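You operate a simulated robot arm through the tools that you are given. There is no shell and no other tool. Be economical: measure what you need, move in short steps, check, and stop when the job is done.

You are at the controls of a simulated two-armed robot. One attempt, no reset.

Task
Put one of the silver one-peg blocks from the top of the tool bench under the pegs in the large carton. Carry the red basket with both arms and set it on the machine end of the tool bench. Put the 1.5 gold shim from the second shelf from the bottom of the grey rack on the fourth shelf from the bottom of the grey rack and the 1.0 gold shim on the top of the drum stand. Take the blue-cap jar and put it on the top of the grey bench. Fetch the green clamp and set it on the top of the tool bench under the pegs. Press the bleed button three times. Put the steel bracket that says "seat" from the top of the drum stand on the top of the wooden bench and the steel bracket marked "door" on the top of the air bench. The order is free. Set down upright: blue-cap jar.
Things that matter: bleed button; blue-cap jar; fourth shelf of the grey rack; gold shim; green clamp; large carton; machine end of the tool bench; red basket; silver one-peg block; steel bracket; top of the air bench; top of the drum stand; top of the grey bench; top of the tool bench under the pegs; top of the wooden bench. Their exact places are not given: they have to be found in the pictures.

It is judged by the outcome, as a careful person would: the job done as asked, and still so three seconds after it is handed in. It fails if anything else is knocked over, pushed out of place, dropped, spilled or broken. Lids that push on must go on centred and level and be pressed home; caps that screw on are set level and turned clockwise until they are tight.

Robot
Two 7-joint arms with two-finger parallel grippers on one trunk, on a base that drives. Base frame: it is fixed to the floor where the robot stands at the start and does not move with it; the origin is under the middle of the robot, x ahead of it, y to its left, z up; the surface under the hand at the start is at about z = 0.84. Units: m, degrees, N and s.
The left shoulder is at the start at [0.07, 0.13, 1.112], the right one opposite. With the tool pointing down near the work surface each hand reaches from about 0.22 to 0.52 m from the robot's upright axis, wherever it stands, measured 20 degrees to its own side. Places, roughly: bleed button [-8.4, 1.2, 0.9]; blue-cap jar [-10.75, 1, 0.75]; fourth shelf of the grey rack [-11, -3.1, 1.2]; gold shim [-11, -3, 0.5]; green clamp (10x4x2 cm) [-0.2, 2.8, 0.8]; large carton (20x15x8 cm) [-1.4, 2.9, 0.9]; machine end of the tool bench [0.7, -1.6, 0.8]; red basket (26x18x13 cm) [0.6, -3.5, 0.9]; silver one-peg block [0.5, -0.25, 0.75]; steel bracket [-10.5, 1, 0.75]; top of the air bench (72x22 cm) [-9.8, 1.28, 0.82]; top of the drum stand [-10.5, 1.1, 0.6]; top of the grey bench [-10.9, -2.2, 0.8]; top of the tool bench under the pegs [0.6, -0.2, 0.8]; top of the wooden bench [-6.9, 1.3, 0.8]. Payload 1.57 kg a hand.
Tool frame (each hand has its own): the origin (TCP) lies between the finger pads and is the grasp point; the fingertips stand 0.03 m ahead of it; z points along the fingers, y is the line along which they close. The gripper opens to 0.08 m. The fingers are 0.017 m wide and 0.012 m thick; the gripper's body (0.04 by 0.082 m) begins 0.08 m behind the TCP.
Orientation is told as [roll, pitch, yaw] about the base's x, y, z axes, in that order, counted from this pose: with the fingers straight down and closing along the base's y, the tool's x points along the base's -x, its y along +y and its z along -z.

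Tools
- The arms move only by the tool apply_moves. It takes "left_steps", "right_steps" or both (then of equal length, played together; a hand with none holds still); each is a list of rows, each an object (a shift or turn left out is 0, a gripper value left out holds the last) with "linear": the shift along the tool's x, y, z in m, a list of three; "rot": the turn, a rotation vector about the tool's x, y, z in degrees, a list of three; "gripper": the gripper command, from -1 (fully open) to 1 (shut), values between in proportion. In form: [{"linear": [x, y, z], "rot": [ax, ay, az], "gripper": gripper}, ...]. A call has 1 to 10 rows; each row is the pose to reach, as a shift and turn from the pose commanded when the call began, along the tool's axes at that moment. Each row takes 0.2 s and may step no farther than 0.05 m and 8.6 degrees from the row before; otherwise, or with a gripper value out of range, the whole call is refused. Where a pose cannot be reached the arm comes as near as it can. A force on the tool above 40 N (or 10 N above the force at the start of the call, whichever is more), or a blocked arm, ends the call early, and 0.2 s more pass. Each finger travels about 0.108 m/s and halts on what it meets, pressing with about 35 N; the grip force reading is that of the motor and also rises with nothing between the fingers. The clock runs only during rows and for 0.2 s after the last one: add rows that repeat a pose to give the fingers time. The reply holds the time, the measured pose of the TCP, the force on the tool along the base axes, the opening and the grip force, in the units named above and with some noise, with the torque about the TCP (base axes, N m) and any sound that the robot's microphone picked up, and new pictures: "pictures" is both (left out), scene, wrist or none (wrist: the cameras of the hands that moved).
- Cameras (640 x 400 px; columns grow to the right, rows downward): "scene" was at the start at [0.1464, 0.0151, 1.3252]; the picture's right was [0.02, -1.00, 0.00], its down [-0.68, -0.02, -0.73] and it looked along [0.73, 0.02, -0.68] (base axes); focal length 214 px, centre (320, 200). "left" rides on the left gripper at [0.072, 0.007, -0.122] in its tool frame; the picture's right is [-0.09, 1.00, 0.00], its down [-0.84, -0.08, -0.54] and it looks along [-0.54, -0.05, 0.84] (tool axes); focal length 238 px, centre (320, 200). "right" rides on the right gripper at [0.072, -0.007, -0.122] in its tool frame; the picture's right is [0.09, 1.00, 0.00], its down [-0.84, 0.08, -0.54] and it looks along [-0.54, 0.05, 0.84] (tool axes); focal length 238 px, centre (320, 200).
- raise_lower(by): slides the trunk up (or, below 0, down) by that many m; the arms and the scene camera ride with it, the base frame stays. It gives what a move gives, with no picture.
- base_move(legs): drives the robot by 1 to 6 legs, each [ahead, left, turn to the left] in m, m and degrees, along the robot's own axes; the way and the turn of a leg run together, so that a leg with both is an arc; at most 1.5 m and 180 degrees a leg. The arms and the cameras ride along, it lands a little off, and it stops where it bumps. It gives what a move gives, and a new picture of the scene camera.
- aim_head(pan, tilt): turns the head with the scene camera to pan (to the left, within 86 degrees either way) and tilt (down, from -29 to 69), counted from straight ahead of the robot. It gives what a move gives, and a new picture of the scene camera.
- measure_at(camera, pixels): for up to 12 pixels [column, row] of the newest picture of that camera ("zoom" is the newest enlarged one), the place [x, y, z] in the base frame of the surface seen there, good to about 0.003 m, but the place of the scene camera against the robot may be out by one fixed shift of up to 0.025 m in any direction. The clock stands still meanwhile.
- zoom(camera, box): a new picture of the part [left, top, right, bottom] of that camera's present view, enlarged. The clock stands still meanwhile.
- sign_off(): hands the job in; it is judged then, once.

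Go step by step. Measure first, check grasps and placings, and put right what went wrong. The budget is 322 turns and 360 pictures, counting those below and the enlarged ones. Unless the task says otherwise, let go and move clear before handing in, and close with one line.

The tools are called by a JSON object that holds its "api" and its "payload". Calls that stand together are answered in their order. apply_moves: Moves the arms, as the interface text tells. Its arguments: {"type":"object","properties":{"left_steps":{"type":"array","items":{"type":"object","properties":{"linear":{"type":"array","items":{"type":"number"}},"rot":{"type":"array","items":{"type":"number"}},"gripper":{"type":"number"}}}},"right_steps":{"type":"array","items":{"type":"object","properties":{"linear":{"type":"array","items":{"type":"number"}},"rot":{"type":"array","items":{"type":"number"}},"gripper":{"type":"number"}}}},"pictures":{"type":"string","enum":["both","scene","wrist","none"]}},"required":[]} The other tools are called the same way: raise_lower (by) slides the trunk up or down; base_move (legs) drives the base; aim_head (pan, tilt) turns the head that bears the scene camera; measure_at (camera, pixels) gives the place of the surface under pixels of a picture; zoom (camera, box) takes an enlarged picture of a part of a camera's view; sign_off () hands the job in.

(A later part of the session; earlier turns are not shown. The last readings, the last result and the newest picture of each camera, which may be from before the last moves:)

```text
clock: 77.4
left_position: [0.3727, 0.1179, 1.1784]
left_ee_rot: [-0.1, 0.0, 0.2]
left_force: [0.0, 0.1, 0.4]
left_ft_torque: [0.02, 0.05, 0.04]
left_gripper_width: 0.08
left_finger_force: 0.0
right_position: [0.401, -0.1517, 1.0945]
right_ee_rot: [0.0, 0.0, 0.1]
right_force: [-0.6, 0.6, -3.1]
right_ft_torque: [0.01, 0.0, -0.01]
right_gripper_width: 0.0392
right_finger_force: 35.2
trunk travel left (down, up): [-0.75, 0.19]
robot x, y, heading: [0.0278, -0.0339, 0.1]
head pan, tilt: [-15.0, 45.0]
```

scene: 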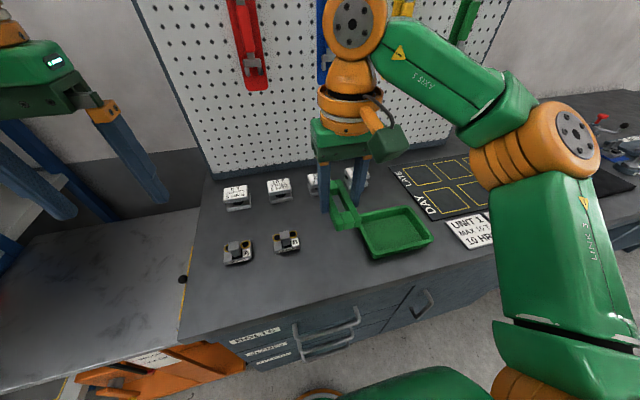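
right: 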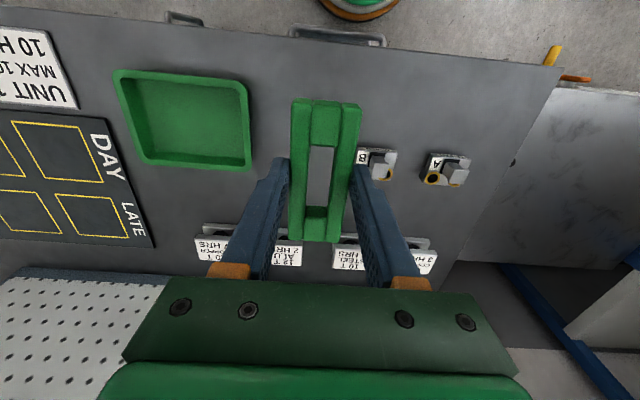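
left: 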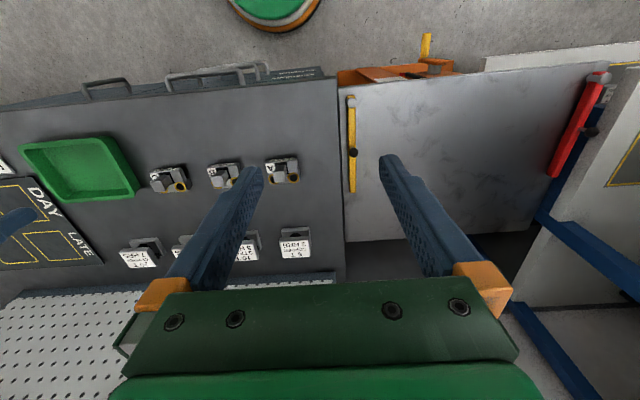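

Lower into the gap between the tray and block B at (0.45, -0.167).

{"api": "apply_moves", "payload": {"right_steps": [{"linear": [-0.025, -0.008, 0.03]}, {"linear": [-0.05, -0.015, 0.06]}, {"linear": [-0.05, -0.015, 0.105]}, {"linear": [-0.05, -0.015, 0.15]}, {"linear": [-0.05, -0.015, 0.19]}, {"linear": [-0.05, -0.015, 0.205]}, {"linear": [-0.05, -0.015, 0.205]}], "pictures": "wrist"}}

```text
clock: 79.0
left_position: [0.3717, 0.1171, 1.1799]
left_ee_rot: [0.0, 0.1, 0.2]
left_force: [-0.4, 0.0, 0.5]
left_ft_torque: [-0.07, 0.01, -0.03]
left_gripper_width: 0.0801
left_finger_force: 0.0
right_position: [0.4496, -0.1653, 0.8871]
right_ee_rot: [0.0, -0.1, 0.0]
right_force: [-0.2, 0.5, -1.9]
right_ft_torque: [0.0, 0.03, 0.01]
right_gripper_width: 0.0398
right_finger_force: 34.4
trunk travel left (down, up): [-0.75, 0.19]
robot x, y, heading: [0.0242, -0.0366, 0.4]
head pan, tilt: [-15.0, 45.0]
```

right: 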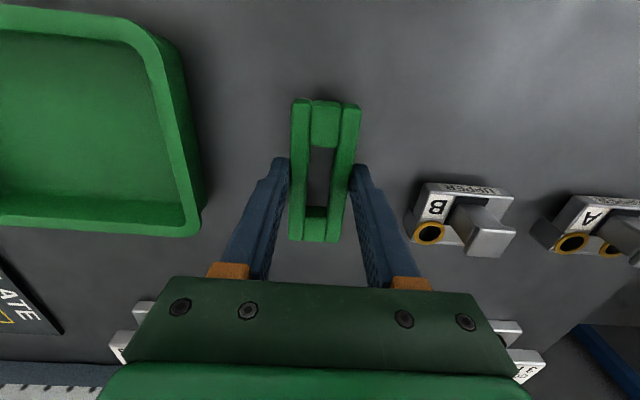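

{"api": "apply_moves", "payload": {"right_steps": [{"linear": [0, 0, 0.007]}, {"linear": [0, 0, 0.01]}, {"linear": [0, 0, 0.013]}, {"linear": [0, 0, 0.016]}, {"linear": [0, 0, 0.016]}], "pictures": "none"}}

```text
clock: 80.2
left_position: [0.3708, 0.117, 1.1788]
left_ee_rot: [0.0, 0.0, 0.2]
left_force: [-0.2, -0.1, -0.2]
left_ft_torque: [0.02, 0.04, -0.01]
left_gripper_width: 0.0799
left_finger_force: 0.1
right_position: [0.451, -0.1658, 0.8738]
right_ee_rot: [0.0, -0.1, 0.0]
right_force: [0.8, 0.2, -2.3]
right_ft_torque: [0.0, 0.01, -0.02]
right_gripper_width: 0.0395
right_finger_force: 34.9
trunk travel left (down, up): [-0.75, 0.19]
robot x, y, heading: [0.0241, -0.0355, 0.0]
head pan, tilt: [-15.0, 45.0]
```

{"api": "apply_moves", "payload": {"right_steps": [{"linear": [0, 0, 0.003]}, {"linear": [0, 0, 0.005]}, {"linear": [0, 0, 0.005]}], "pictures": "none"}}

```text
clock: 81.0
left_position: [0.3704, 0.1168, 1.18]
left_ee_rot: [-0.2, -0.1, 0.2]
left_force: [0.2, -0.6, -0.4]
left_ft_torque: [-0.02, 0.0, 0.0]
left_gripper_width: 0.0799
left_finger_force: 0.0
right_position: [0.4519, -0.164, 0.8714]
right_ee_rot: [0.0, -0.3, -0.1]
right_force: [8.8, -3.0, 21.8]
right_ft_torque: [-0.1, 0.47, 0.08]
right_gripper_width: 0.0399
right_finger_force: 35.3
trunk travel left (down, up): [-0.75, 0.19]
robot x, y, heading: [0.0252, -0.0362, 0.1]
head pan, tilt: [-15.0, 45.0]
```

Contact at 0.871. Back off a hair, open partly, lift away.

{"api": "apply_moves", "payload": {"right_steps": [{"linear": [0, 0, -0.002], "gripper": 1}, {"linear": [0, 0, -0.002], "gripper": 0.3}, {"linear": [0, 0, -0.002], "gripper": 0.0}, {"linear": [0, 0, -0.002], "gripper": -0.4}, {"linear": [0, 0, -0.04], "gripper": -0.4}, {"linear": [0, 0, -0.09], "gripper": -0.4}, {"linear": [0.03, 0, -0.13], "gripper": -0.4}, {"linear": [0.06, 0, -0.17], "gripper": -0.4}, {"linear": [0.09, 0, -0.21], "gripper": -0.4}], "pictures": "wrist"}}

```text
clock: 83.0
left_position: [0.3698, 0.1181, 1.1795]
left_ee_rot: [-0.2, -0.1, 0.0]
left_force: [0.1, 0.8, 0.4]
left_ft_torque: [0.02, -0.05, -0.01]
left_gripper_width: 0.0802
left_finger_force: 0.1
right_position: [0.3588, -0.1661, 1.082]
right_ee_rot: [0.0, -0.2, -0.1]
right_force: [-1.0, -0.2, -0.1]
right_ft_torque: [0.0, 0.0, -0.01]
right_gripper_width: 0.0561
right_finger_force: 0.0
trunk travel left (down, up): [-0.75, 0.19]
robot x, y, heading: [0.025, -0.0347, -0.1]
head pan, tilt: [-15.0, 45.0]
```

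right: 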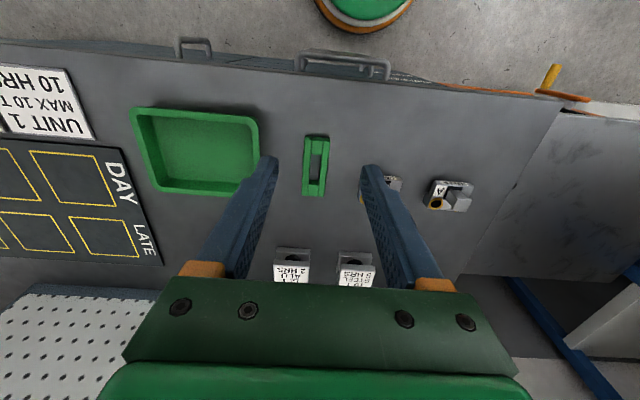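

Clamp is lying flat on the bench. Next the basket: back off and go along the bench to look.

{"api": "base_move", "payload": {"legs": [[-0.6, 0, 0], [0, -1.5, 0], [0, -0.7, 0]]}}

{"api": "aim_head", "payload": {"pan": 0, "tilt": 25}}

```text
clock: 97.0
left_position: [-0.2937, -2.1236, 1.1777]
left_ee_rot: [-0.1, 0.0, -1.8]
left_force: [0.2, 0.5, -0.1]
left_ft_torque: [0.0, -0.04, 0.03]
left_gripper_width: 0.0801
left_finger_force: 0.0
right_position: [-0.3138, -2.4066, 1.0799]
right_ee_rot: [-0.1, -0.1, -1.9]
right_force: [0.1, -0.3, 0.4]
right_ft_torque: [-0.01, 0.02, -0.01]
right_gripper_width: 0.0562
right_finger_force: 0.0
trunk travel left (down, up): [-0.75, 0.19]
robot x, y, heading: [-0.6444, -2.2667, -1.8]
head pan, tilt: [-15.0, 45.0]
```

scene: 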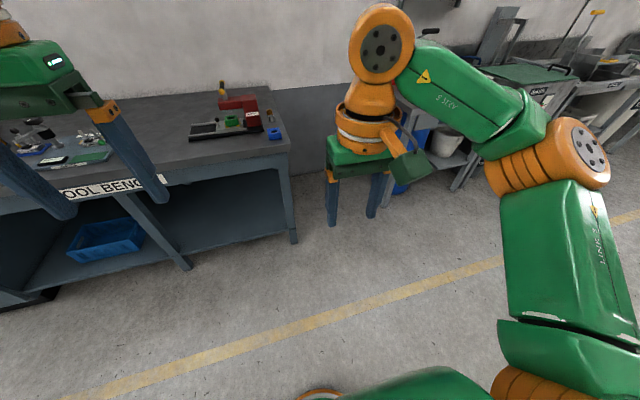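

```text
clock: 97.9
left_position: [-0.2942, -2.124, 1.179]
left_ee_rot: [-0.1, 0.0, -1.8]
left_force: [0.2, -0.2, 0.8]
left_ft_torque: [-0.02, 0.04, 0.0]
left_gripper_width: 0.0799
left_finger_force: 0.0
right_position: [-0.3139, -2.4081, 1.08]
right_ee_rot: [0.0, -0.1, -1.8]
right_force: [-0.8, -0.1, -0.4]
right_ft_torque: [-0.03, -0.03, 0.03]
right_gripper_width: 0.0559
right_finger_force: 0.1
trunk travel left (down, up): [-0.75, 0.19]
robot x, y, heading: [-0.6505, -2.2686, -2.0]
head pan, tilt: [0.0, 25.0]
```

scene: 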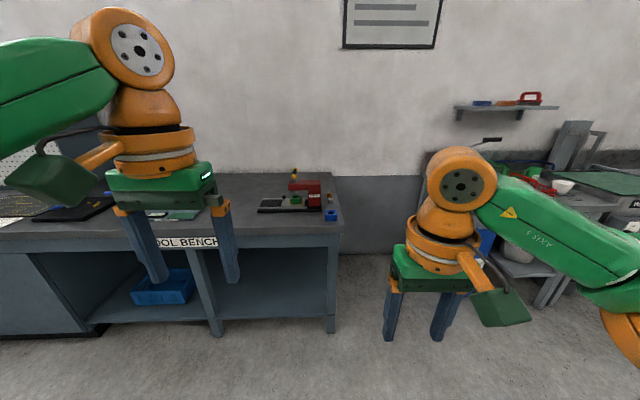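

Red machine (vice-like) at (300,195) at the bench's far end. Measure the bench end and continue to the basket.

{"api": "measure_at", "payload": {"camera": "scene", "pixels": [[300, 195], [265, 210], [336, 228], [330, 180], [250, 190], [215, 180], [270, 235], [180, 213], [50, 215]]}}

{"api": "zoom", "payload": {"camera": "scene", "box": [0, 150, 350, 250]}}

{"api": "base_move", "payload": {"legs": [[0, -1.2, 2]]}}

```text
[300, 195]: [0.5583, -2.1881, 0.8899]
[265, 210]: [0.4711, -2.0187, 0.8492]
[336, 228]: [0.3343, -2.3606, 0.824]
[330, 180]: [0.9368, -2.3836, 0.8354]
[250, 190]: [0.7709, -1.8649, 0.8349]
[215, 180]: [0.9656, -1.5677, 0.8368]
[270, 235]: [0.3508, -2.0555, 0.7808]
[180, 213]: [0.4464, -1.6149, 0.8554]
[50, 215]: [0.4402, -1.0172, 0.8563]
```

```text
1.83 times, centred on (175, 200) of scene
```

zoom: 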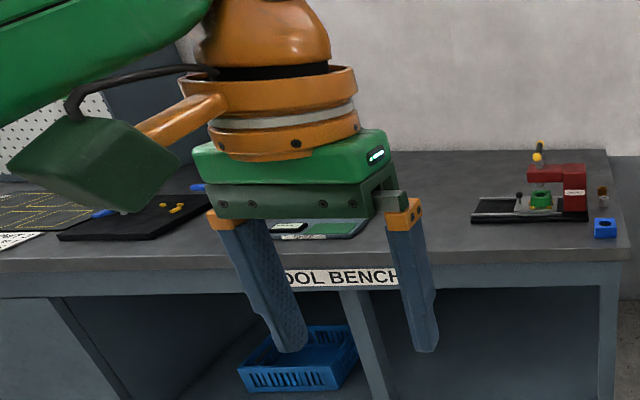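

```text
clock: 103.9
left_position: [-0.3036, -3.2942, 1.1779]
left_ee_rot: [-0.1, 0.0, 2.3]
left_force: [0.3, 0.1, -0.1]
left_ft_torque: [0.0, -0.02, 0.02]
left_gripper_width: 0.0798
left_finger_force: 0.0
right_position: [-0.3029, -3.5797, 1.0805]
right_ee_rot: [-0.1, -0.1, 2.0]
right_force: [-1.4, 0.0, -0.4]
right_ft_torque: [0.03, -0.01, 0.02]
right_gripper_width: 0.0562
right_finger_force: 0.1
trunk travel left (down, up): [-0.75, 0.19]
robot x, y, heading: [-0.6421, -3.4586, 2.2]
head pan, tilt: [0.0, 25.0]
```

scene: 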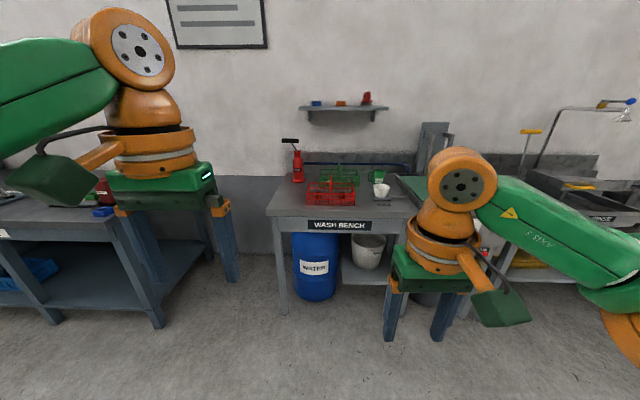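

Red basket at (330,192) on the wash bench. Zoom and measure.

{"api": "zoom", "payload": {"camera": "scene", "box": [250, 130, 430, 240]}}

{"api": "measure_at", "payload": {"camera": "scene", "pixels": [[308, 190], [350, 190], [330, 185], [335, 205], [285, 210], [400, 210], [297, 170], [345, 175], [380, 188]]}}

```text
3.56 times, centred on (340, 185) of scene
```

zoom: 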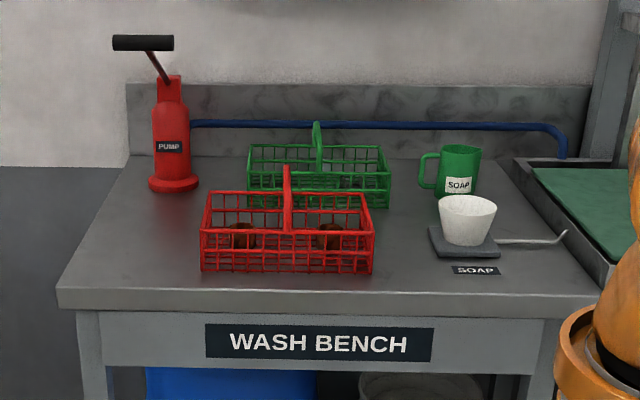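

```text
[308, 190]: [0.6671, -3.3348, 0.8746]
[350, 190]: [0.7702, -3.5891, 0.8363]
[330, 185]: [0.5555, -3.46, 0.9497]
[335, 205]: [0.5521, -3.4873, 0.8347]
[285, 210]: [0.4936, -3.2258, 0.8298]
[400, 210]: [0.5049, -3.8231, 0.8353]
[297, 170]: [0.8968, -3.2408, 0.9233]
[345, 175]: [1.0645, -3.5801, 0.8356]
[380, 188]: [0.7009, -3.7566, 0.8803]
```

Basket: front x≈0.55, ends at y≈-3.33 and -3.60, on bench z≈0.835. Drive up in front of it.

{"api": "base_move", "payload": {"legs": [[0, 0, -2.2], [0.77, -0.01, 0]]}}

{"api": "aim_head", "payload": {"pan": 0, "tilt": 48}}

```text
clock: 108.5
left_position: [0.4882, -3.3315, 1.1785]
left_ee_rot: [0.0, -0.1, -0.8]
left_force: [0.2, 0.5, 0.3]
left_ft_torque: [0.01, 0.02, -0.02]
left_gripper_width: 0.0799
left_finger_force: 0.1
right_position: [0.4719, -3.6144, 1.0801]
right_ee_rot: [0.0, 0.0, -1.1]
right_force: [-0.4, 0.9, -0.1]
right_ft_torque: [0.01, 0.01, 0.01]
right_gripper_width: 0.056
right_finger_force: 0.1
trunk travel left (down, up): [-0.75, 0.19]
robot x, y, heading: [0.1447, -3.4766, -0.9]
head pan, tilt: [0.0, 25.0]
```

scene: 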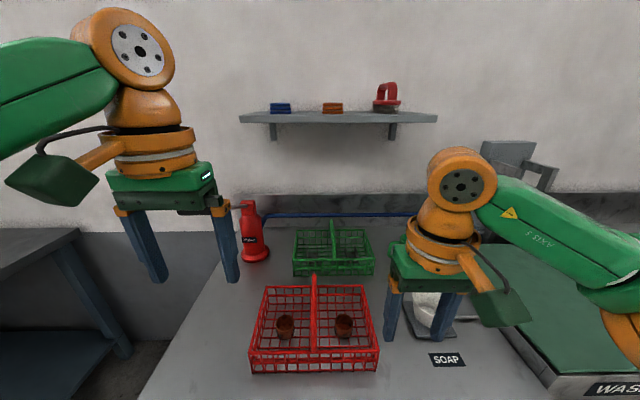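

```text
clock: 109.4
left_position: [0.4893, -3.3303, 1.1785]
left_ee_rot: [-0.1, -0.1, -0.9]
left_force: [0.4, -0.7, -0.1]
left_ft_torque: [0.03, -0.01, -0.01]
left_gripper_width: 0.0801
left_finger_force: 0.1
right_position: [0.4723, -3.6158, 1.0814]
right_ee_rot: [0.0, 0.0, -1.1]
right_force: [-0.4, 0.9, 0.0]
right_ft_torque: [-0.02, 0.03, -0.03]
right_gripper_width: 0.0561
right_finger_force: 0.0
trunk travel left (down, up): [-0.75, 0.19]
robot x, y, heading: [0.145, -3.4808, -1.0]
head pan, tilt: [0.0, 48.0]
```

scene: 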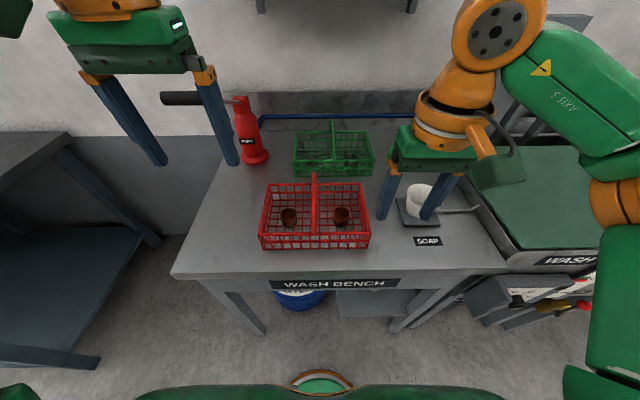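

Take wrist pictures for accurate rim positions.

{"api": "apply_moves", "payload": {"left_steps": [{"linear": [0, 0.0, 0.02], "gripper": -0.4}, {"linear": [0, 0.0, 0.04], "gripper": -0.4}], "right_steps": [{"linear": [0, 0, 0], "gripper": -0.4}, {"linear": [0, 0, 0], "gripper": -0.4}], "pictures": "wrist"}}

```text
clock: 110.0
left_position: [0.4892, -3.3294, 1.1374]
left_ee_rot: [-0.1, 0.0, -0.9]
left_force: [0.7, -0.3, -0.3]
left_ft_torque: [0.02, -0.03, -0.02]
left_gripper_width: 0.0558
left_finger_force: 0.1
right_position: [0.4741, -3.6138, 1.0802]
right_ee_rot: [0.0, -0.1, -1.1]
right_force: [-0.5, 0.2, 0.1]
right_ft_torque: [0.0, -0.02, 0.01]
right_gripper_width: 0.056
right_finger_force: 0.1
trunk travel left (down, up): [-0.75, 0.19]
robot x, y, heading: [0.1405, -3.4785, -1.1]
head pan, tilt: [0.0, 48.0]
```

right: 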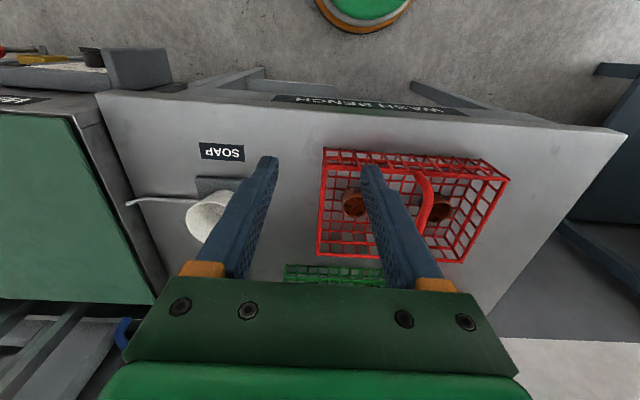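
left: 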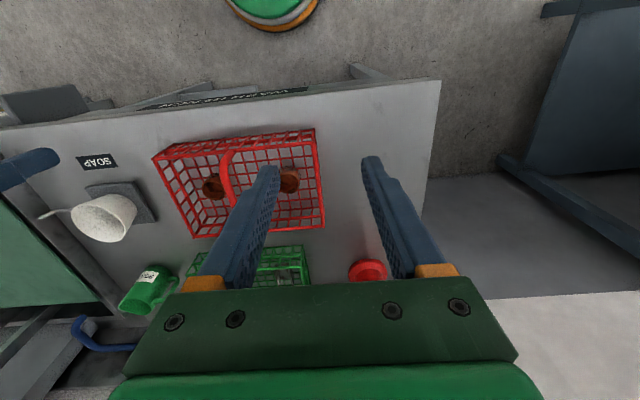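

{"api": "zoom", "payload": {"camera": "right", "box": [300, 130, 520, 270]}}

{"api": "measure_at", "payload": {"camera": "right", "pixels": [[323, 150], [318, 254], [320, 200], [480, 161], [508, 180], [463, 262], [485, 222], [423, 170]]}}

{"api": "zoom", "payload": {"camera": "left", "box": [140, 110, 360, 250]}}

{"api": "measure_at", "payload": {"camera": "left", "pixels": [[314, 130], [324, 224], [319, 175], [153, 157], [192, 237], [225, 155], [170, 190]]}}

```text
2.86 times, centred on (410, 200) of right
```

zoom: 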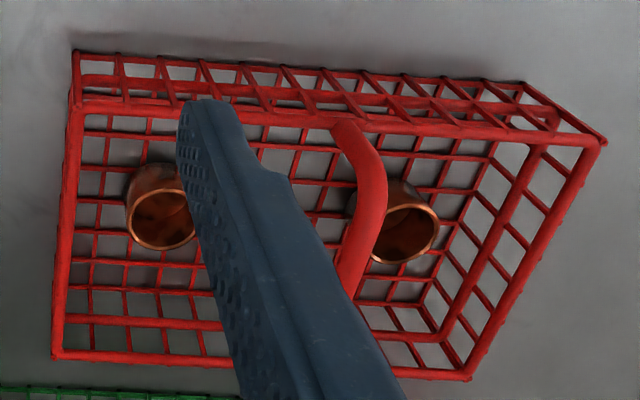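

```text
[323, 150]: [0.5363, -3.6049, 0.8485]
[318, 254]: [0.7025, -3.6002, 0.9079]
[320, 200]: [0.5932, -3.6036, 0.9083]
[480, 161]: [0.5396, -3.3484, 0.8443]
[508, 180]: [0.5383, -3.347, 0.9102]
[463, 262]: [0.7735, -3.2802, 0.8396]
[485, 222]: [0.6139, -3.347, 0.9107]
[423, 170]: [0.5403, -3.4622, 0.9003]
```

```text
2.86 times, centred on (250, 180) of left
```

zoom: 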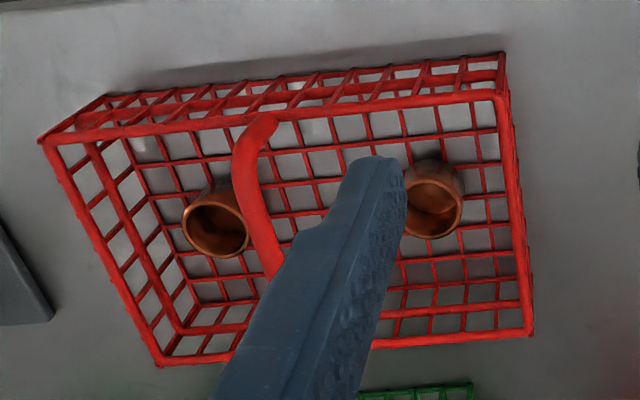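

```text
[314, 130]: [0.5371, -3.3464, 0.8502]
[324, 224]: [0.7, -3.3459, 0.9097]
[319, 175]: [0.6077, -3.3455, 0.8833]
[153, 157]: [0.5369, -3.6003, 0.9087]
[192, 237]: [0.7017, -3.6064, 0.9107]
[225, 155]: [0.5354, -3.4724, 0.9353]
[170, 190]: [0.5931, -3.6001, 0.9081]
```

Basket rim z≈0.91, ends at y=-3.347 and -3.603, x .536–.703. Check cup clearance near the ends.

{"api": "measure_at", "payload": {"camera": "left", "pixels": [[298, 180], [281, 180], [290, 192], [289, 168], [203, 185], [224, 187], [213, 197]]}}

{"api": "measure_at", "payload": {"camera": "right", "pixels": [[344, 200], [355, 192], [355, 214], [450, 210]]}}

```text
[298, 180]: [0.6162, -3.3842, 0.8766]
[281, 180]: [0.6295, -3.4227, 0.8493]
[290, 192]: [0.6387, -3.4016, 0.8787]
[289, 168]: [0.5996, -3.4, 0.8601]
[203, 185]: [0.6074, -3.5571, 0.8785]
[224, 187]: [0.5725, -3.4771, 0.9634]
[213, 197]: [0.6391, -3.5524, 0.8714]
```

```text
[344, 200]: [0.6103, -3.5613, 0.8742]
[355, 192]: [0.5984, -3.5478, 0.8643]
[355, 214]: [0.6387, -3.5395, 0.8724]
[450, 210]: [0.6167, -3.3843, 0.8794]
```

Set finger opening to 28 mm and move both hands above the end walls.

{"api": "apply_moves", "payload": {"left_steps": [{"linear": [-0.03, -0.003, 0.03], "gripper": 0.3}, {"linear": [-0.065, -0.006, 0.06], "gripper": 0.3}, {"linear": [-0.1, -0.01, 0.09], "gripper": 0.3}, {"linear": [-0.1313, -0.0127, 0.12], "gripper": 0.3}, {"linear": [-0.1313, -0.0127, 0.147], "gripper": 0.3}, {"linear": [-0.1313, -0.0127, 0.147], "gripper": 0.3}], "right_steps": [{"linear": [-0.035, 0.003, 0.02], "gripper": 0.3}, {"linear": [-0.075, 0.006, 0.04], "gripper": 0.3}, {"linear": [-0.115, 0.009, 0.06], "gripper": 0.3}, {"linear": [-0.146, 0.0115, 0.08], "gripper": 0.3}, {"linear": [-0.146, 0.0115, 0.09], "gripper": 0.3}, {"linear": [-0.146, 0.0115, 0.09], "gripper": 0.3}], "pictures": "wrist"}}

```text
clock: 111.4
left_position: [0.618, -3.3458, 0.9912]
left_ee_rot: [-0.1, 0.0, -1.0]
left_force: [0.0, 0.3, -0.1]
left_ft_torque: [-0.01, -0.02, 0.0]
left_gripper_width: 0.0279
left_finger_force: 0.0
right_position: [0.6171, -3.6062, 0.9911]
right_ee_rot: [0.0, -0.1, -0.9]
right_force: [0.0, 0.1, -0.5]
right_ft_torque: [0.01, -0.02, -0.04]
right_gripper_width: 0.028
right_finger_force: 0.1
right hand out of reach, approached as far as the arm can: row 4, 5, 6
trunk travel left (down, up): [-0.75, 0.19]
robot x, y, heading: [0.1404, -3.4841, -1.0]
head pan, tilt: [0.0, 48.0]
```

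right: 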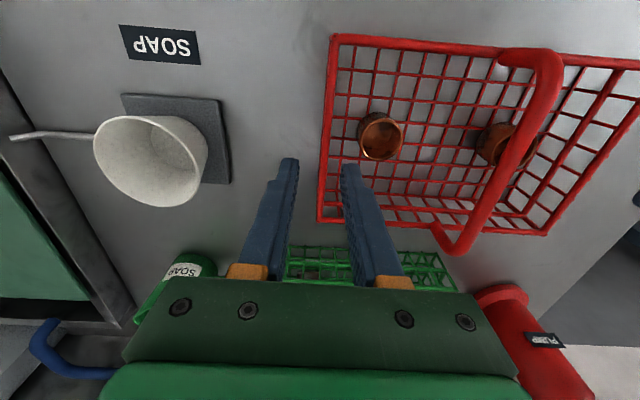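
left: 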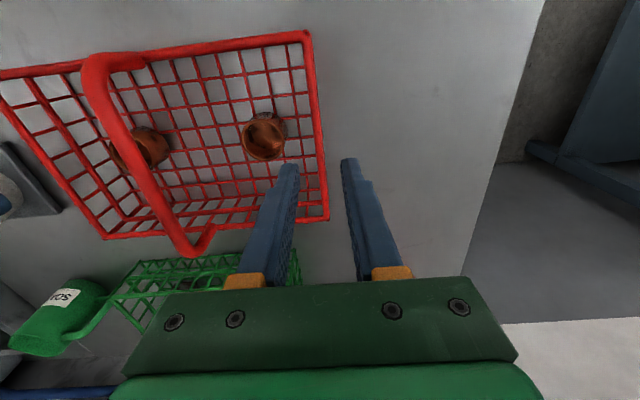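

Both pairs of fingers straddle the end rims. Descend to z≈0.897.

{"api": "apply_moves", "payload": {"left_steps": [{"linear": [0, 0.001, 0.03]}, {"linear": [0, 0.001, 0.06]}, {"linear": [0, 0.001, 0.08]}, {"linear": [0, 0.001, 0.094]}, {"linear": [0, 0.001, 0.094]}], "right_steps": [{"linear": [0, 0, 0.03]}, {"linear": [0, 0, 0.06]}, {"linear": [0, 0, 0.08]}, {"linear": [0, 0, 0.094]}, {"linear": [0, 0, 0.094]}], "pictures": "wrist"}}

```text
clock: 112.6
left_position: [0.621, -3.3443, 0.8986]
left_ee_rot: [-0.1, 0.0, -1.0]
left_force: [0.2, -0.1, 0.5]
left_ft_torque: [0.02, 0.0, 0.0]
left_gripper_width: 0.0279
left_finger_force: 0.1
right_position: [0.6166, -3.6074, 0.8972]
right_ee_rot: [0.0, -0.2, -1.1]
right_force: [0.0, 0.5, 0.2]
right_ft_torque: [-0.01, -0.01, 0.04]
right_gripper_width: 0.0278
right_finger_force: 0.1
trunk travel left (down, up): [-0.75, 0.19]
robot x, y, heading: [0.1384, -3.4767, -1.1]
head pan, tilt: [0.0, 48.0]
```

right: 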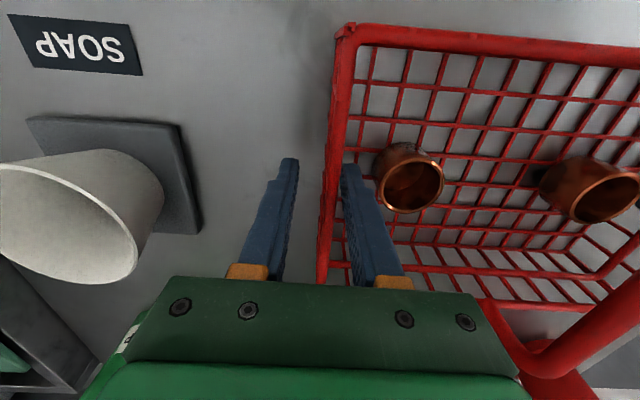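
left: 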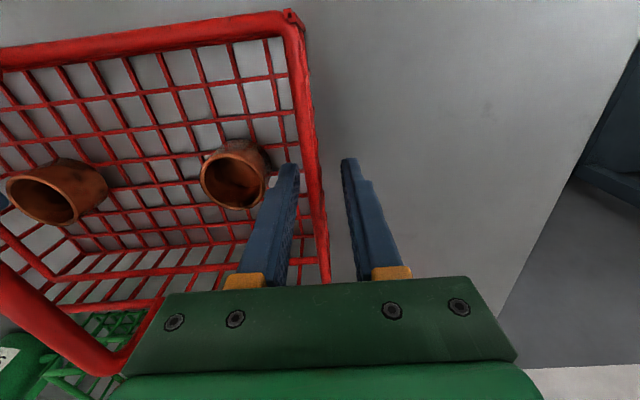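

The rims sit nearer the inner fingers; I shift each hand 4 mm inward while closing.

{"api": "apply_moves", "payload": {"left_steps": [{"linear": [0, -0.002, 0], "gripper": 0.5}, {"linear": [0, -0.004, 0], "gripper": 0.7}, {"linear": [0, -0.004, 0], "gripper": 1}, {"linear": [0, -0.004, 0], "gripper": 1}, {"linear": [0, -0.004, 0], "gripper": 1}], "right_steps": [{"linear": [0, 0.002, 0], "gripper": 0.5}, {"linear": [0, 0.004, 0], "gripper": 0.7}, {"linear": [0, 0.004, 0], "gripper": 1}, {"linear": [0, 0.004, 0], "gripper": 1}, {"linear": [0, 0.004, 0], "gripper": 1}], "pictures": "wrist"}}

```text
clock: 113.8
left_position: [0.6212, -3.3474, 0.8988]
left_ee_rot: [0.0, 0.0, -0.9]
left_force: [2.8, 9.7, -0.7]
left_ft_torque: [0.05, 0.12, 0.4]
left_gripper_width: 0.0038
left_finger_force: 24.6
right_position: [0.6151, -3.6039, 0.8976]
right_ee_rot: [-0.1, -0.1, -1.1]
right_force: [-2.2, -9.8, 3.5]
right_ft_torque: [0.1, -0.11, 0.41]
right_gripper_width: 0.0037
right_finger_force: 24.6
trunk travel left (down, up): [-0.75, 0.19]
robot x, y, heading: [0.142, -3.4799, -1.0]
head pan, tilt: [0.0, 48.0]
```

right: 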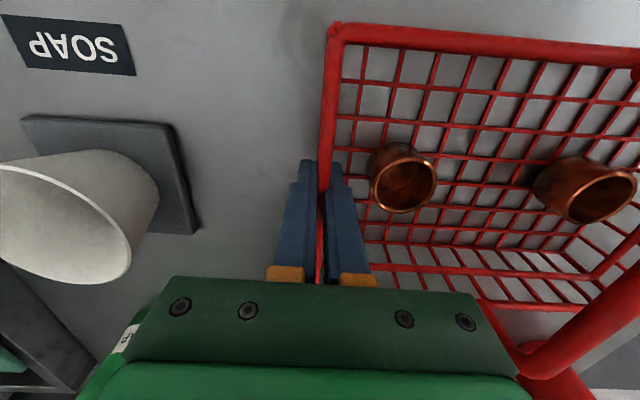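
left: 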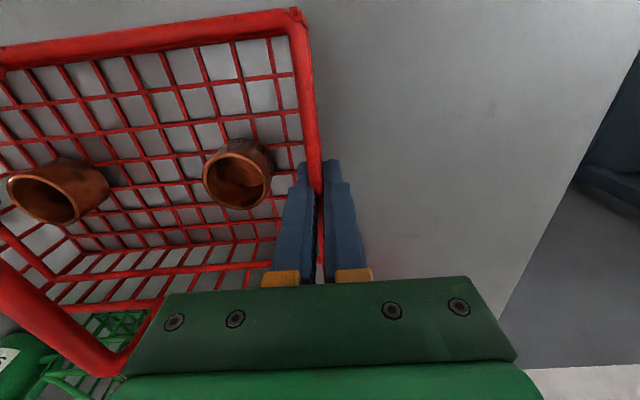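

Both ends gripped. Lift together slowly.

{"api": "apply_moves", "payload": {"left_steps": [{"linear": [0, 0.002, -0.01]}, {"linear": [0, 0.002, -0.02]}, {"linear": [0, 0.002, -0.04]}, {"linear": [0, 0.002, -0.06]}, {"linear": [0, 0.002, -0.08]}, {"linear": [0, 0.002, -0.1]}], "right_steps": [{"linear": [0, -0.002, -0.01]}, {"linear": [0, -0.002, -0.02]}, {"linear": [0, -0.002, -0.04]}, {"linear": [0, -0.002, -0.06]}, {"linear": [0, -0.002, -0.08]}, {"linear": [0, -0.002, -0.1]}], "pictures": "scene"}}

```text
clock: 115.2
left_position: [0.6188, -3.3465, 0.9991]
left_ee_rot: [-0.3, 0.0, -1.0]
left_force: [2.4, -32.8, -6.8]
left_ft_torque: [0.55, -0.16, 0.36]
left_gripper_width: 0.0044
left_finger_force: 24.9
right_position: [0.616, -3.6024, 0.9955]
right_ee_rot: [0.2, -0.1, -0.7]
right_force: [-2.1, 33.2, 3.2]
right_ft_torque: [0.47, 0.12, 0.31]
right_gripper_width: 0.0038
right_finger_force: 24.7
trunk travel left (down, up): [-0.75, 0.19]
robot x, y, heading: [0.1421, -3.479, -0.7]
head pan, tilt: [0.0, 48.0]
```

scene: 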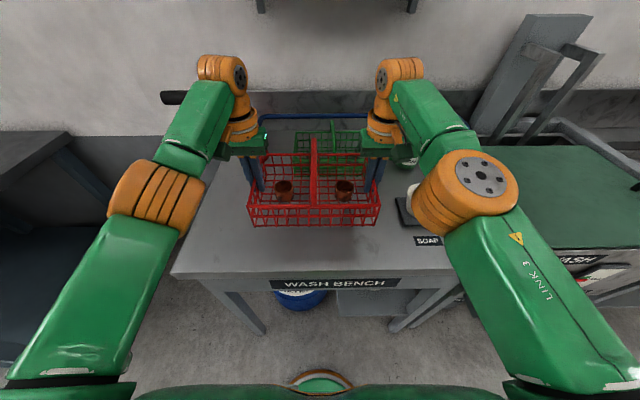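

Lifted, but the hands now pull outward with 33 N; relax inward 1.4 mm each.

{"api": "apply_moves", "payload": {"left_steps": [{"linear": [0, -0.0014, 0]}, {"linear": [0, -0.0014, -0.01]}], "right_steps": [{"linear": [0, 0.0014, 0]}, {"linear": [0, 0.0014, -0.013]}], "pictures": "none"}}

```text
clock: 115.8
left_position: [0.6183, -3.3472, 1.0082]
left_ee_rot: [0.0, -0.1, -0.9]
left_force: [0.0, -10.3, 2.8]
left_ft_torque: [-0.7, 0.14, 0.04]
left_gripper_width: 0.0039
left_finger_force: 24.8
right_position: [0.6105, -3.6033, 1.0081]
right_ee_rot: [-0.1, -0.1, -1.3]
right_force: [-0.5, 10.3, -5.7]
right_ft_torque: [-0.44, -0.13, 0.17]
right_gripper_width: 0.004
right_finger_force: 24.6
right hand out of reach, approached as far as the arm can: row 2
trunk travel left (down, up): [-0.75, 0.19]
robot x, y, heading: [0.139, -3.4775, -0.9]
head pan, tilt: [0.0, 48.0]
```

Pull both in 8 cm to stay within reach, then back off.

{"api": "apply_moves", "payload": {"left_steps": [{"linear": [0.02, 0, 0]}, {"linear": [0.04, 0, 0]}, {"linear": [0.06, 0, 0]}, {"linear": [0.08, 0, 0]}, {"linear": [0.08, 0, 0]}], "right_steps": [{"linear": [0.02, 0, 0]}, {"linear": [0.04, 0, 0]}, {"linear": [0.06, 0, 0]}, {"linear": [0.08, 0, 0]}, {"linear": [0.08, 0, 0]}], "pictures": "scene"}}

```text
clock: 117.0
left_position: [0.6104, -3.3512, 1.0307]
left_ee_rot: [0.8, 0.1, -0.2]
left_force: [2.4, 14.6, -1.8]
left_ft_torque: [-0.77, 0.08, -0.07]
left_gripper_width: 0.004
left_finger_force: 24.4
left hand out of reach, approached as far as the arm can: row 1, 2, 3, 4, 5
right_position: [0.6054, -3.608, 1.0293]
right_ee_rot: [-0.9, 0.0, -2.1]
right_force: [-1.4, -14.0, -2.2]
right_ft_torque: [0.77, -0.04, 0.44]
right_gripper_width: 0.0044
right_finger_force: 24.8
right hand out of reach, approached as far as the arm can: row 1, 2, 3, 4, 5
trunk travel left (down, up): [-0.75, 0.19]
robot x, y, heading: [0.1374, -3.478, -0.8]
head pan, tilt: [0.0, 48.0]
stopped in row 5 (left hand): the force on the tool passed its limit at 61 N (the readings are from after the stop); the commanded pose is now the measured one
```

scene: 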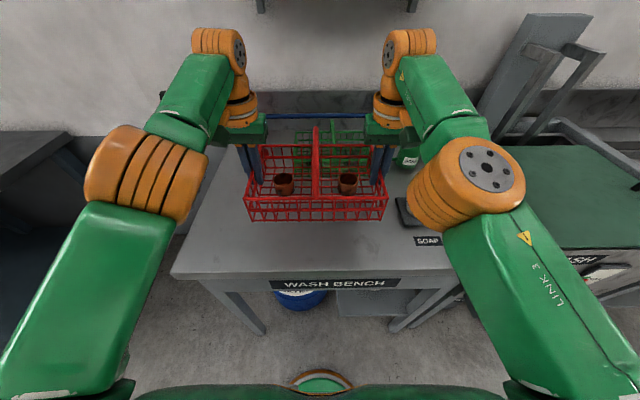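

The arms are stretched at their limit and crept upward. Readings are safe again; I try moving in and slightly down in small steps.

{"api": "apply_moves", "payload": {"left_steps": [{"linear": [0.004, 0, 0.01]}, {"linear": [0.01, 0, 0.02]}, {"linear": [0.02, 0, 0.03]}, {"linear": [0.03, 0, 0.03]}], "right_steps": [{"linear": [0.004, 0, 0.01]}, {"linear": [0.01, 0, 0.02]}, {"linear": [0.02, 0, 0.03]}, {"linear": [0.03, 0, 0.03]}], "pictures": "none"}}

```text
clock: 118.0
left_position: [0.6151, -3.355, 1.0149]
left_ee_rot: [0.7, 0.3, -0.4]
left_force: [1.2, 19.6, 5.6]
left_ft_torque: [-0.87, 0.28, -0.18]
left_gripper_width: 0.0053
left_finger_force: 25.4
left hand out of reach, approached as far as the arm can: row 1, 2, 3, 4
right_position: [0.6067, -3.6113, 1.0246]
right_ee_rot: [-0.9, 0.1, -1.9]
right_force: [-0.4, -18.6, -9.3]
right_ft_torque: [-1.19, -0.2, 0.33]
right_gripper_width: 0.0046
right_finger_force: 24.8
right hand out of reach, approached as far as the arm can: row 1, 2, 3, 4
trunk travel left (down, up): [-0.75, 0.19]
robot x, y, heading: [0.1426, -3.4802, -1.2]
head pan, tilt: [0.0, 48.0]
```

The arms won't fold in this state, but I can carry with the base and use the trunk for height. I relieve ~1 mm of squeeze first.

{"api": "apply_moves", "payload": {"left_steps": [{"linear": [0, 0.0006, 0]}, {"linear": [0, 0.001, 0]}], "right_steps": [{"linear": [0, -0.0006, 0]}, {"linear": [0, -0.001, 0]}], "pictures": "wrist"}}

```text
clock: 118.6
left_position: [0.6148, -3.3547, 1.0146]
left_ee_rot: [0.6, 0.1, -0.4]
left_force: [1.5, 8.9, 5.9]
left_ft_torque: [-1.01, -0.07, -0.09]
left_gripper_width: 0.0053
left_finger_force: 25.7
right_position: [0.6073, -3.6094, 1.0235]
right_ee_rot: [-0.8, 0.1, -1.8]
right_force: [-0.5, -9.5, -10.0]
right_ft_torque: [-1.07, 0.15, 0.32]
right_gripper_width: 0.0046
right_finger_force: 24.6
trunk travel left (down, up): [-0.75, 0.19]
robot x, y, heading: [0.1435, -3.481, -1.2]
head pan, tilt: [0.0, 48.0]
```

right: 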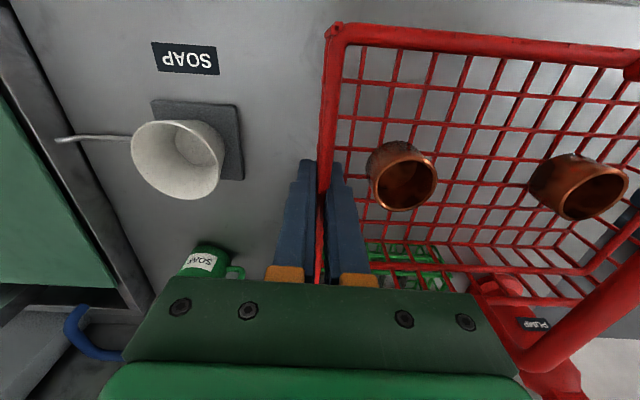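
left: 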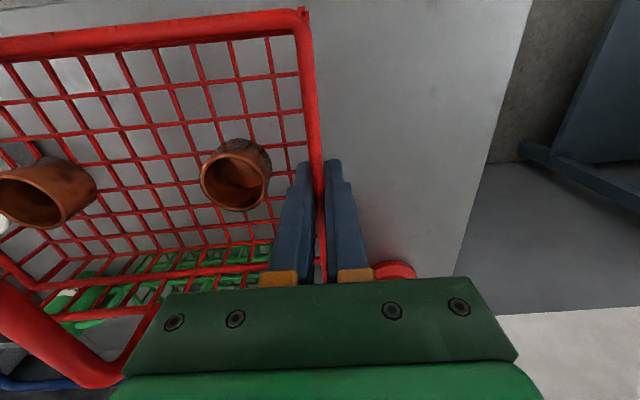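

Level out the slight tilt (right 9 mm higher).

{"api": "apply_moves", "payload": {"left_steps": [{"linear": [0, 0, -0.002]}, {"linear": [0, 0, -0.004]}], "right_steps": [{"linear": [0, 0, 0.002]}, {"linear": [0, 0, 0.004]}], "pictures": "none"}}

```text
clock: 119.2
left_position: [0.6141, -3.3553, 1.0181]
left_ee_rot: [0.7, 0.1, -0.4]
left_force: [1.7, 2.5, -0.7]
left_ft_torque: [-0.94, 0.17, 0.07]
left_gripper_width: 0.0042
left_finger_force: 24.5
right_position: [0.6083, -3.6119, 1.0183]
right_ee_rot: [-0.8, 0.1, -1.9]
right_force: [-1.9, -1.7, -2.4]
right_ft_torque: [0.58, -0.13, 0.46]
right_gripper_width: 0.004
right_finger_force: 25.2
trunk travel left (down, up): [-0.75, 0.19]
robot x, y, heading: [0.142, -3.4811, -1.0]
head pan, tilt: [0.0, 48.0]
```

Balanced now. Try a gentle pull-in again with small steps.

{"api": "apply_moves", "payload": {"left_steps": [{"linear": [0.005, 0, 0.003]}, {"linear": [0.01, 0, 0.006]}, {"linear": [0.015, 0, 0.01]}, {"linear": [0.02, 0, 0.01]}], "right_steps": [{"linear": [0.005, 0, 0.003]}, {"linear": [0.01, 0, 0.006]}, {"linear": [0.015, 0, 0.01]}, {"linear": [0.02, 0, 0.01]}], "pictures": "none"}}

```text
clock: 120.2
left_position: [0.6129, -3.3562, 1.0184]
left_ee_rot: [0.6, 0.2, -0.4]
left_force: [-4.7, -9.9, -10.4]
left_ft_torque: [0.87, -0.05, -0.47]
left_gripper_width: 0.0053
left_finger_force: 25.4
left hand out of reach, approached as far as the arm can: row 1, 2, 3, 4
right_position: [0.5866, -3.6096, 1.0084]
right_ee_rot: [-0.7, -0.2, -1.9]
right_force: [4.7, 10.0, 7.3]
right_ft_torque: [1.16, -0.11, -0.41]
right_gripper_width: 0.0057
right_finger_force: 26.4
right hand out of reach, approached as far as the arm can: row 1, 2
trunk travel left (down, up): [-0.75, 0.19]
robot x, y, heading: [0.1407, -3.4776, -1.1]
head pan, tilt: [0.0, 48.0]
```

The right hand came in; the left lagged. Now move the left alone.

{"api": "apply_moves", "payload": {"left_steps": [{"linear": [0.005, 0, 0.003]}, {"linear": [0.01, 0, 0.006]}, {"linear": [0.015, 0, 0.01]}, {"linear": [0.025, 0, 0.01]}], "pictures": "none"}}

```text
clock: 121.2
left_position: [0.6149, -3.3564, 1.0132]
left_ee_rot: [0.7, 0.2, -0.3]
left_force: [-4.8, -8.4, -8.1]
left_ft_torque: [0.47, 0.23, -0.47]
left_gripper_width: 0.0052
left_finger_force: 25.3
left hand out of reach, approached as far as the arm can: row 1, 2, 3, 4
right_position: [0.5872, -3.6101, 1.0073]
right_ee_rot: [-0.9, 0.0, -2.0]
right_force: [3.6, 7.2, 4.8]
right_ft_torque: [1.12, -0.33, -0.46]
right_gripper_width: 0.0057
right_finger_force: 25.4
trunk travel left (down, up): [-0.75, 0.19]
robot x, y, heading: [0.143, -3.478, -1.2]
head pan, tilt: [0.0, 48.0]
```

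{"api": "apply_moves", "payload": {"left_steps": [{"linear": [0.0, 0, 0.01]}, {"linear": [0.0, 0, 0.02]}, {"linear": [0.0, 0, 0.03]}], "right_steps": [{"linear": [0.0, 0, 0.008]}, {"linear": [0.0, 0, 0.016]}, {"linear": [0.0, 0, 0.024]}], "pictures": "none"}}

```text
clock: 122.0
left_position: [0.6207, -3.3569, 0.9849]
left_ee_rot: [0.6, 0.3, -0.5]
left_force: [-4.5, -8.7, -2.4]
left_ft_torque: [-0.9, -0.19, -0.45]
left_gripper_width: 0.0057
left_finger_force: 25.9
left hand out of reach, approached as far as the arm can: row 2, 3
right_position: [0.5876, -3.6117, 0.9839]
right_ee_rot: [-0.9, 0.0, -2.0]
right_force: [4.8, 8.7, -1.0]
right_ft_torque: [1.0, 0.2, -0.43]
right_gripper_width: 0.0051
right_finger_force: 25.6
trunk travel left (down, up): [-0.75, 0.19]
robot x, y, heading: [0.1403, -3.479, -0.9]
head pan, tilt: [0.0, 48.0]
```

The left arm is fully stretched, but the hold is balanced. I carry with the base: back off and go left toward the machine end.

{"api": "base_move", "payload": {"legs": [[-0.5, 0, 1], [0, 1.0, 0], [0, 0.75, 0]]}}

{"api": "aim_head", "payload": {"pan": 0, "tilt": 35}}

```text
clock: 133.4
left_position: [0.114, -1.5972, 0.9846]
left_ee_rot: [0.9, 0.3, 1.1]
left_force: [-5.6, -12.4, -2.5]
left_ft_torque: [-0.92, 0.13, -0.45]
left_gripper_width: 0.0056
left_finger_force: 25.6
right_position: [0.0856, -1.8518, 0.9838]
right_ee_rot: [-0.8, 0.0, -0.6]
right_force: [5.2, 10.7, -1.0]
right_ft_torque: [0.96, -0.11, -0.46]
right_gripper_width: 0.005
right_finger_force: 25.5
trunk travel left (down, up): [-0.75, 0.19]
robot x, y, heading: [-0.3622, -1.7268, 0.3]
head pan, tilt: [0.0, 48.0]
```

scene: 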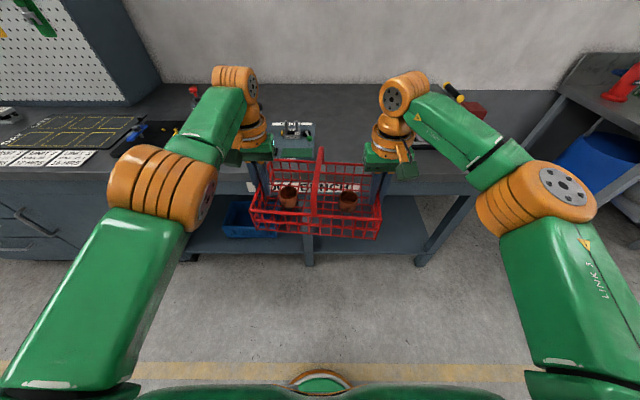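

```text
clock: 134.1
left_position: [0.1124, -1.596, 0.9847]
left_ee_rot: [0.7, 0.3, 1.0]
left_force: [-2.9, 1.5, -2.3]
left_ft_torque: [-0.86, 0.17, -0.44]
left_gripper_width: 0.0055
left_finger_force: 25.6
right_position: [0.0845, -1.8496, 0.9841]
right_ee_rot: [-0.7, -0.1, -0.6]
right_force: [3.6, 0.1, -1.8]
right_ft_torque: [0.85, -0.13, -0.47]
right_gripper_width: 0.0052
right_finger_force: 25.1
trunk travel left (down, up): [-0.75, 0.19]
robot x, y, heading: [-0.3647, -1.7277, 0.5]
head pan, tilt: [0.0, 35.0]
```

scene: 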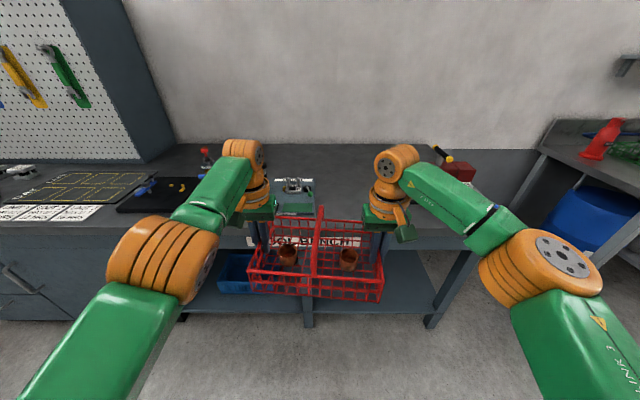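

Free bench seems to lie between the green-board fixture (295,195) and the red machine (450,175). Measure.

{"api": "zoom", "payload": {"camera": "scene", "box": [150, 130, 550, 260]}}

{"api": "measure_at", "payload": {"camera": "scene", "pixels": [[313, 195], [314, 208], [295, 182], [340, 190], [360, 170], [425, 172], [440, 195], [340, 228], [455, 170], [425, 150]]}}

```text
1.60 times, centred on (350, 195) of scene
```

zoom: 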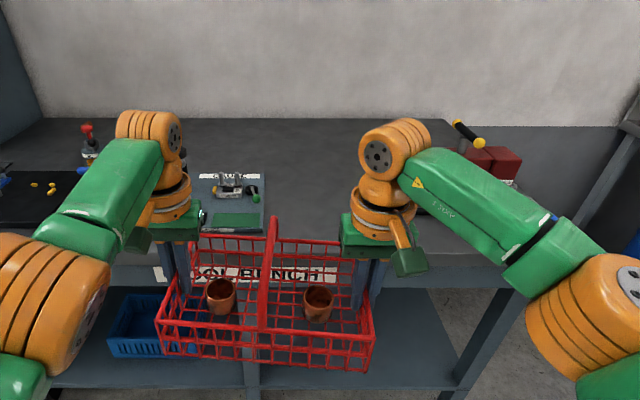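

```text
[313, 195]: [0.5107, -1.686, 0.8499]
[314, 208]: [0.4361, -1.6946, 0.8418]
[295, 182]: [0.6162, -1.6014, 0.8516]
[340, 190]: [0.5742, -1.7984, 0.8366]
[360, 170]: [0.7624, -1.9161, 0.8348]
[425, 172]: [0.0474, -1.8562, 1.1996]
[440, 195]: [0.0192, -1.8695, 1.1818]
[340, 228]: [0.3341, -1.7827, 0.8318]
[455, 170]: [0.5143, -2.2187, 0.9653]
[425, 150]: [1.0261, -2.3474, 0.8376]
```

The gap between the tablet (right edge y≈-1.69) and the machine bed (left end ≈-1.98) looks tight. I raise the trunk and move a bit closer to measure properly.

{"api": "raise_lower", "payload": {"by": 0.15}}

{"api": "base_move", "payload": {"legs": [[0.2, -0.12, 0]]}}

{"api": "aim_head", "payload": {"pan": -5, "tilt": 45}}

```text
clock: 135.9
left_position: [0.1136, -1.5967, 1.1344]
left_ee_rot: [0.6, 0.3, 1.0]
left_force: [-4.1, -0.2, -2.0]
left_ft_torque: [-0.86, 0.08, -0.42]
left_gripper_width: 0.0058
left_finger_force: 25.7
right_position: [0.087, -1.851, 1.1348]
right_ee_rot: [-0.8, 0.0, -0.6]
right_force: [3.5, 0.5, -1.8]
right_ft_torque: [0.88, -0.07, -0.43]
right_gripper_width: 0.005
right_finger_force: 25.4
trunk travel left (down, up): [-0.9, 0.04]
robot x, y, heading: [-0.3676, -1.7295, 0.4]
head pan, tilt: [0.0, 35.0]
```

```text
clock: 137.6
left_position: [0.3114, -1.7138, 1.1363]
left_ee_rot: [0.6, 0.2, 0.6]
left_force: [-3.9, 0.1, -2.0]
left_ft_torque: [-0.9, 0.08, -0.48]
left_gripper_width: 0.0056
left_finger_force: 25.7
right_position: [0.2821, -1.9685, 1.1358]
right_ee_rot: [-1.0, -0.2, -0.9]
right_force: [4.0, 1.0, -1.5]
right_ft_torque: [0.86, -0.09, -0.47]
right_gripper_width: 0.0049
right_finger_force: 25.1
trunk travel left (down, up): [-0.9, 0.04]
robot x, y, heading: [-0.1635, -1.8484, -0.0]
head pan, tilt: [0.0, 35.0]
```

scene: 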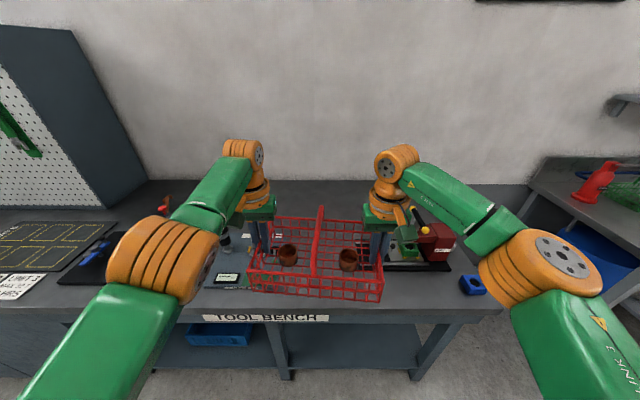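

```text
clock: 138.3
left_position: [0.3128, -1.7165, 1.1344]
left_ee_rot: [0.7, 0.4, 0.7]
left_force: [-3.0, 1.4, -1.9]
left_ft_torque: [-0.88, 0.13, -0.45]
left_gripper_width: 0.0054
left_finger_force: 25.9
right_position: [0.2846, -1.9703, 1.1342]
right_ee_rot: [-0.8, -0.2, -0.9]
right_force: [4.0, -0.9, -1.7]
right_ft_torque: [0.81, -0.09, -0.44]
right_gripper_width: 0.0052
right_finger_force: 25.0
trunk travel left (down, up): [-0.9, 0.04]
robot x, y, heading: [-0.1632, -1.8469, 0.0]
head pan, tilt: [-5.0, 45.0]
```

scene: 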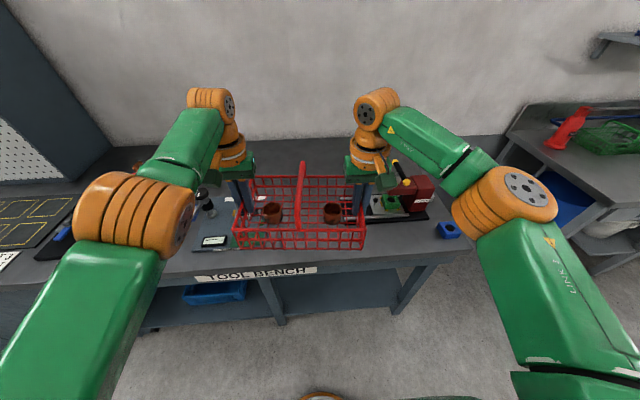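

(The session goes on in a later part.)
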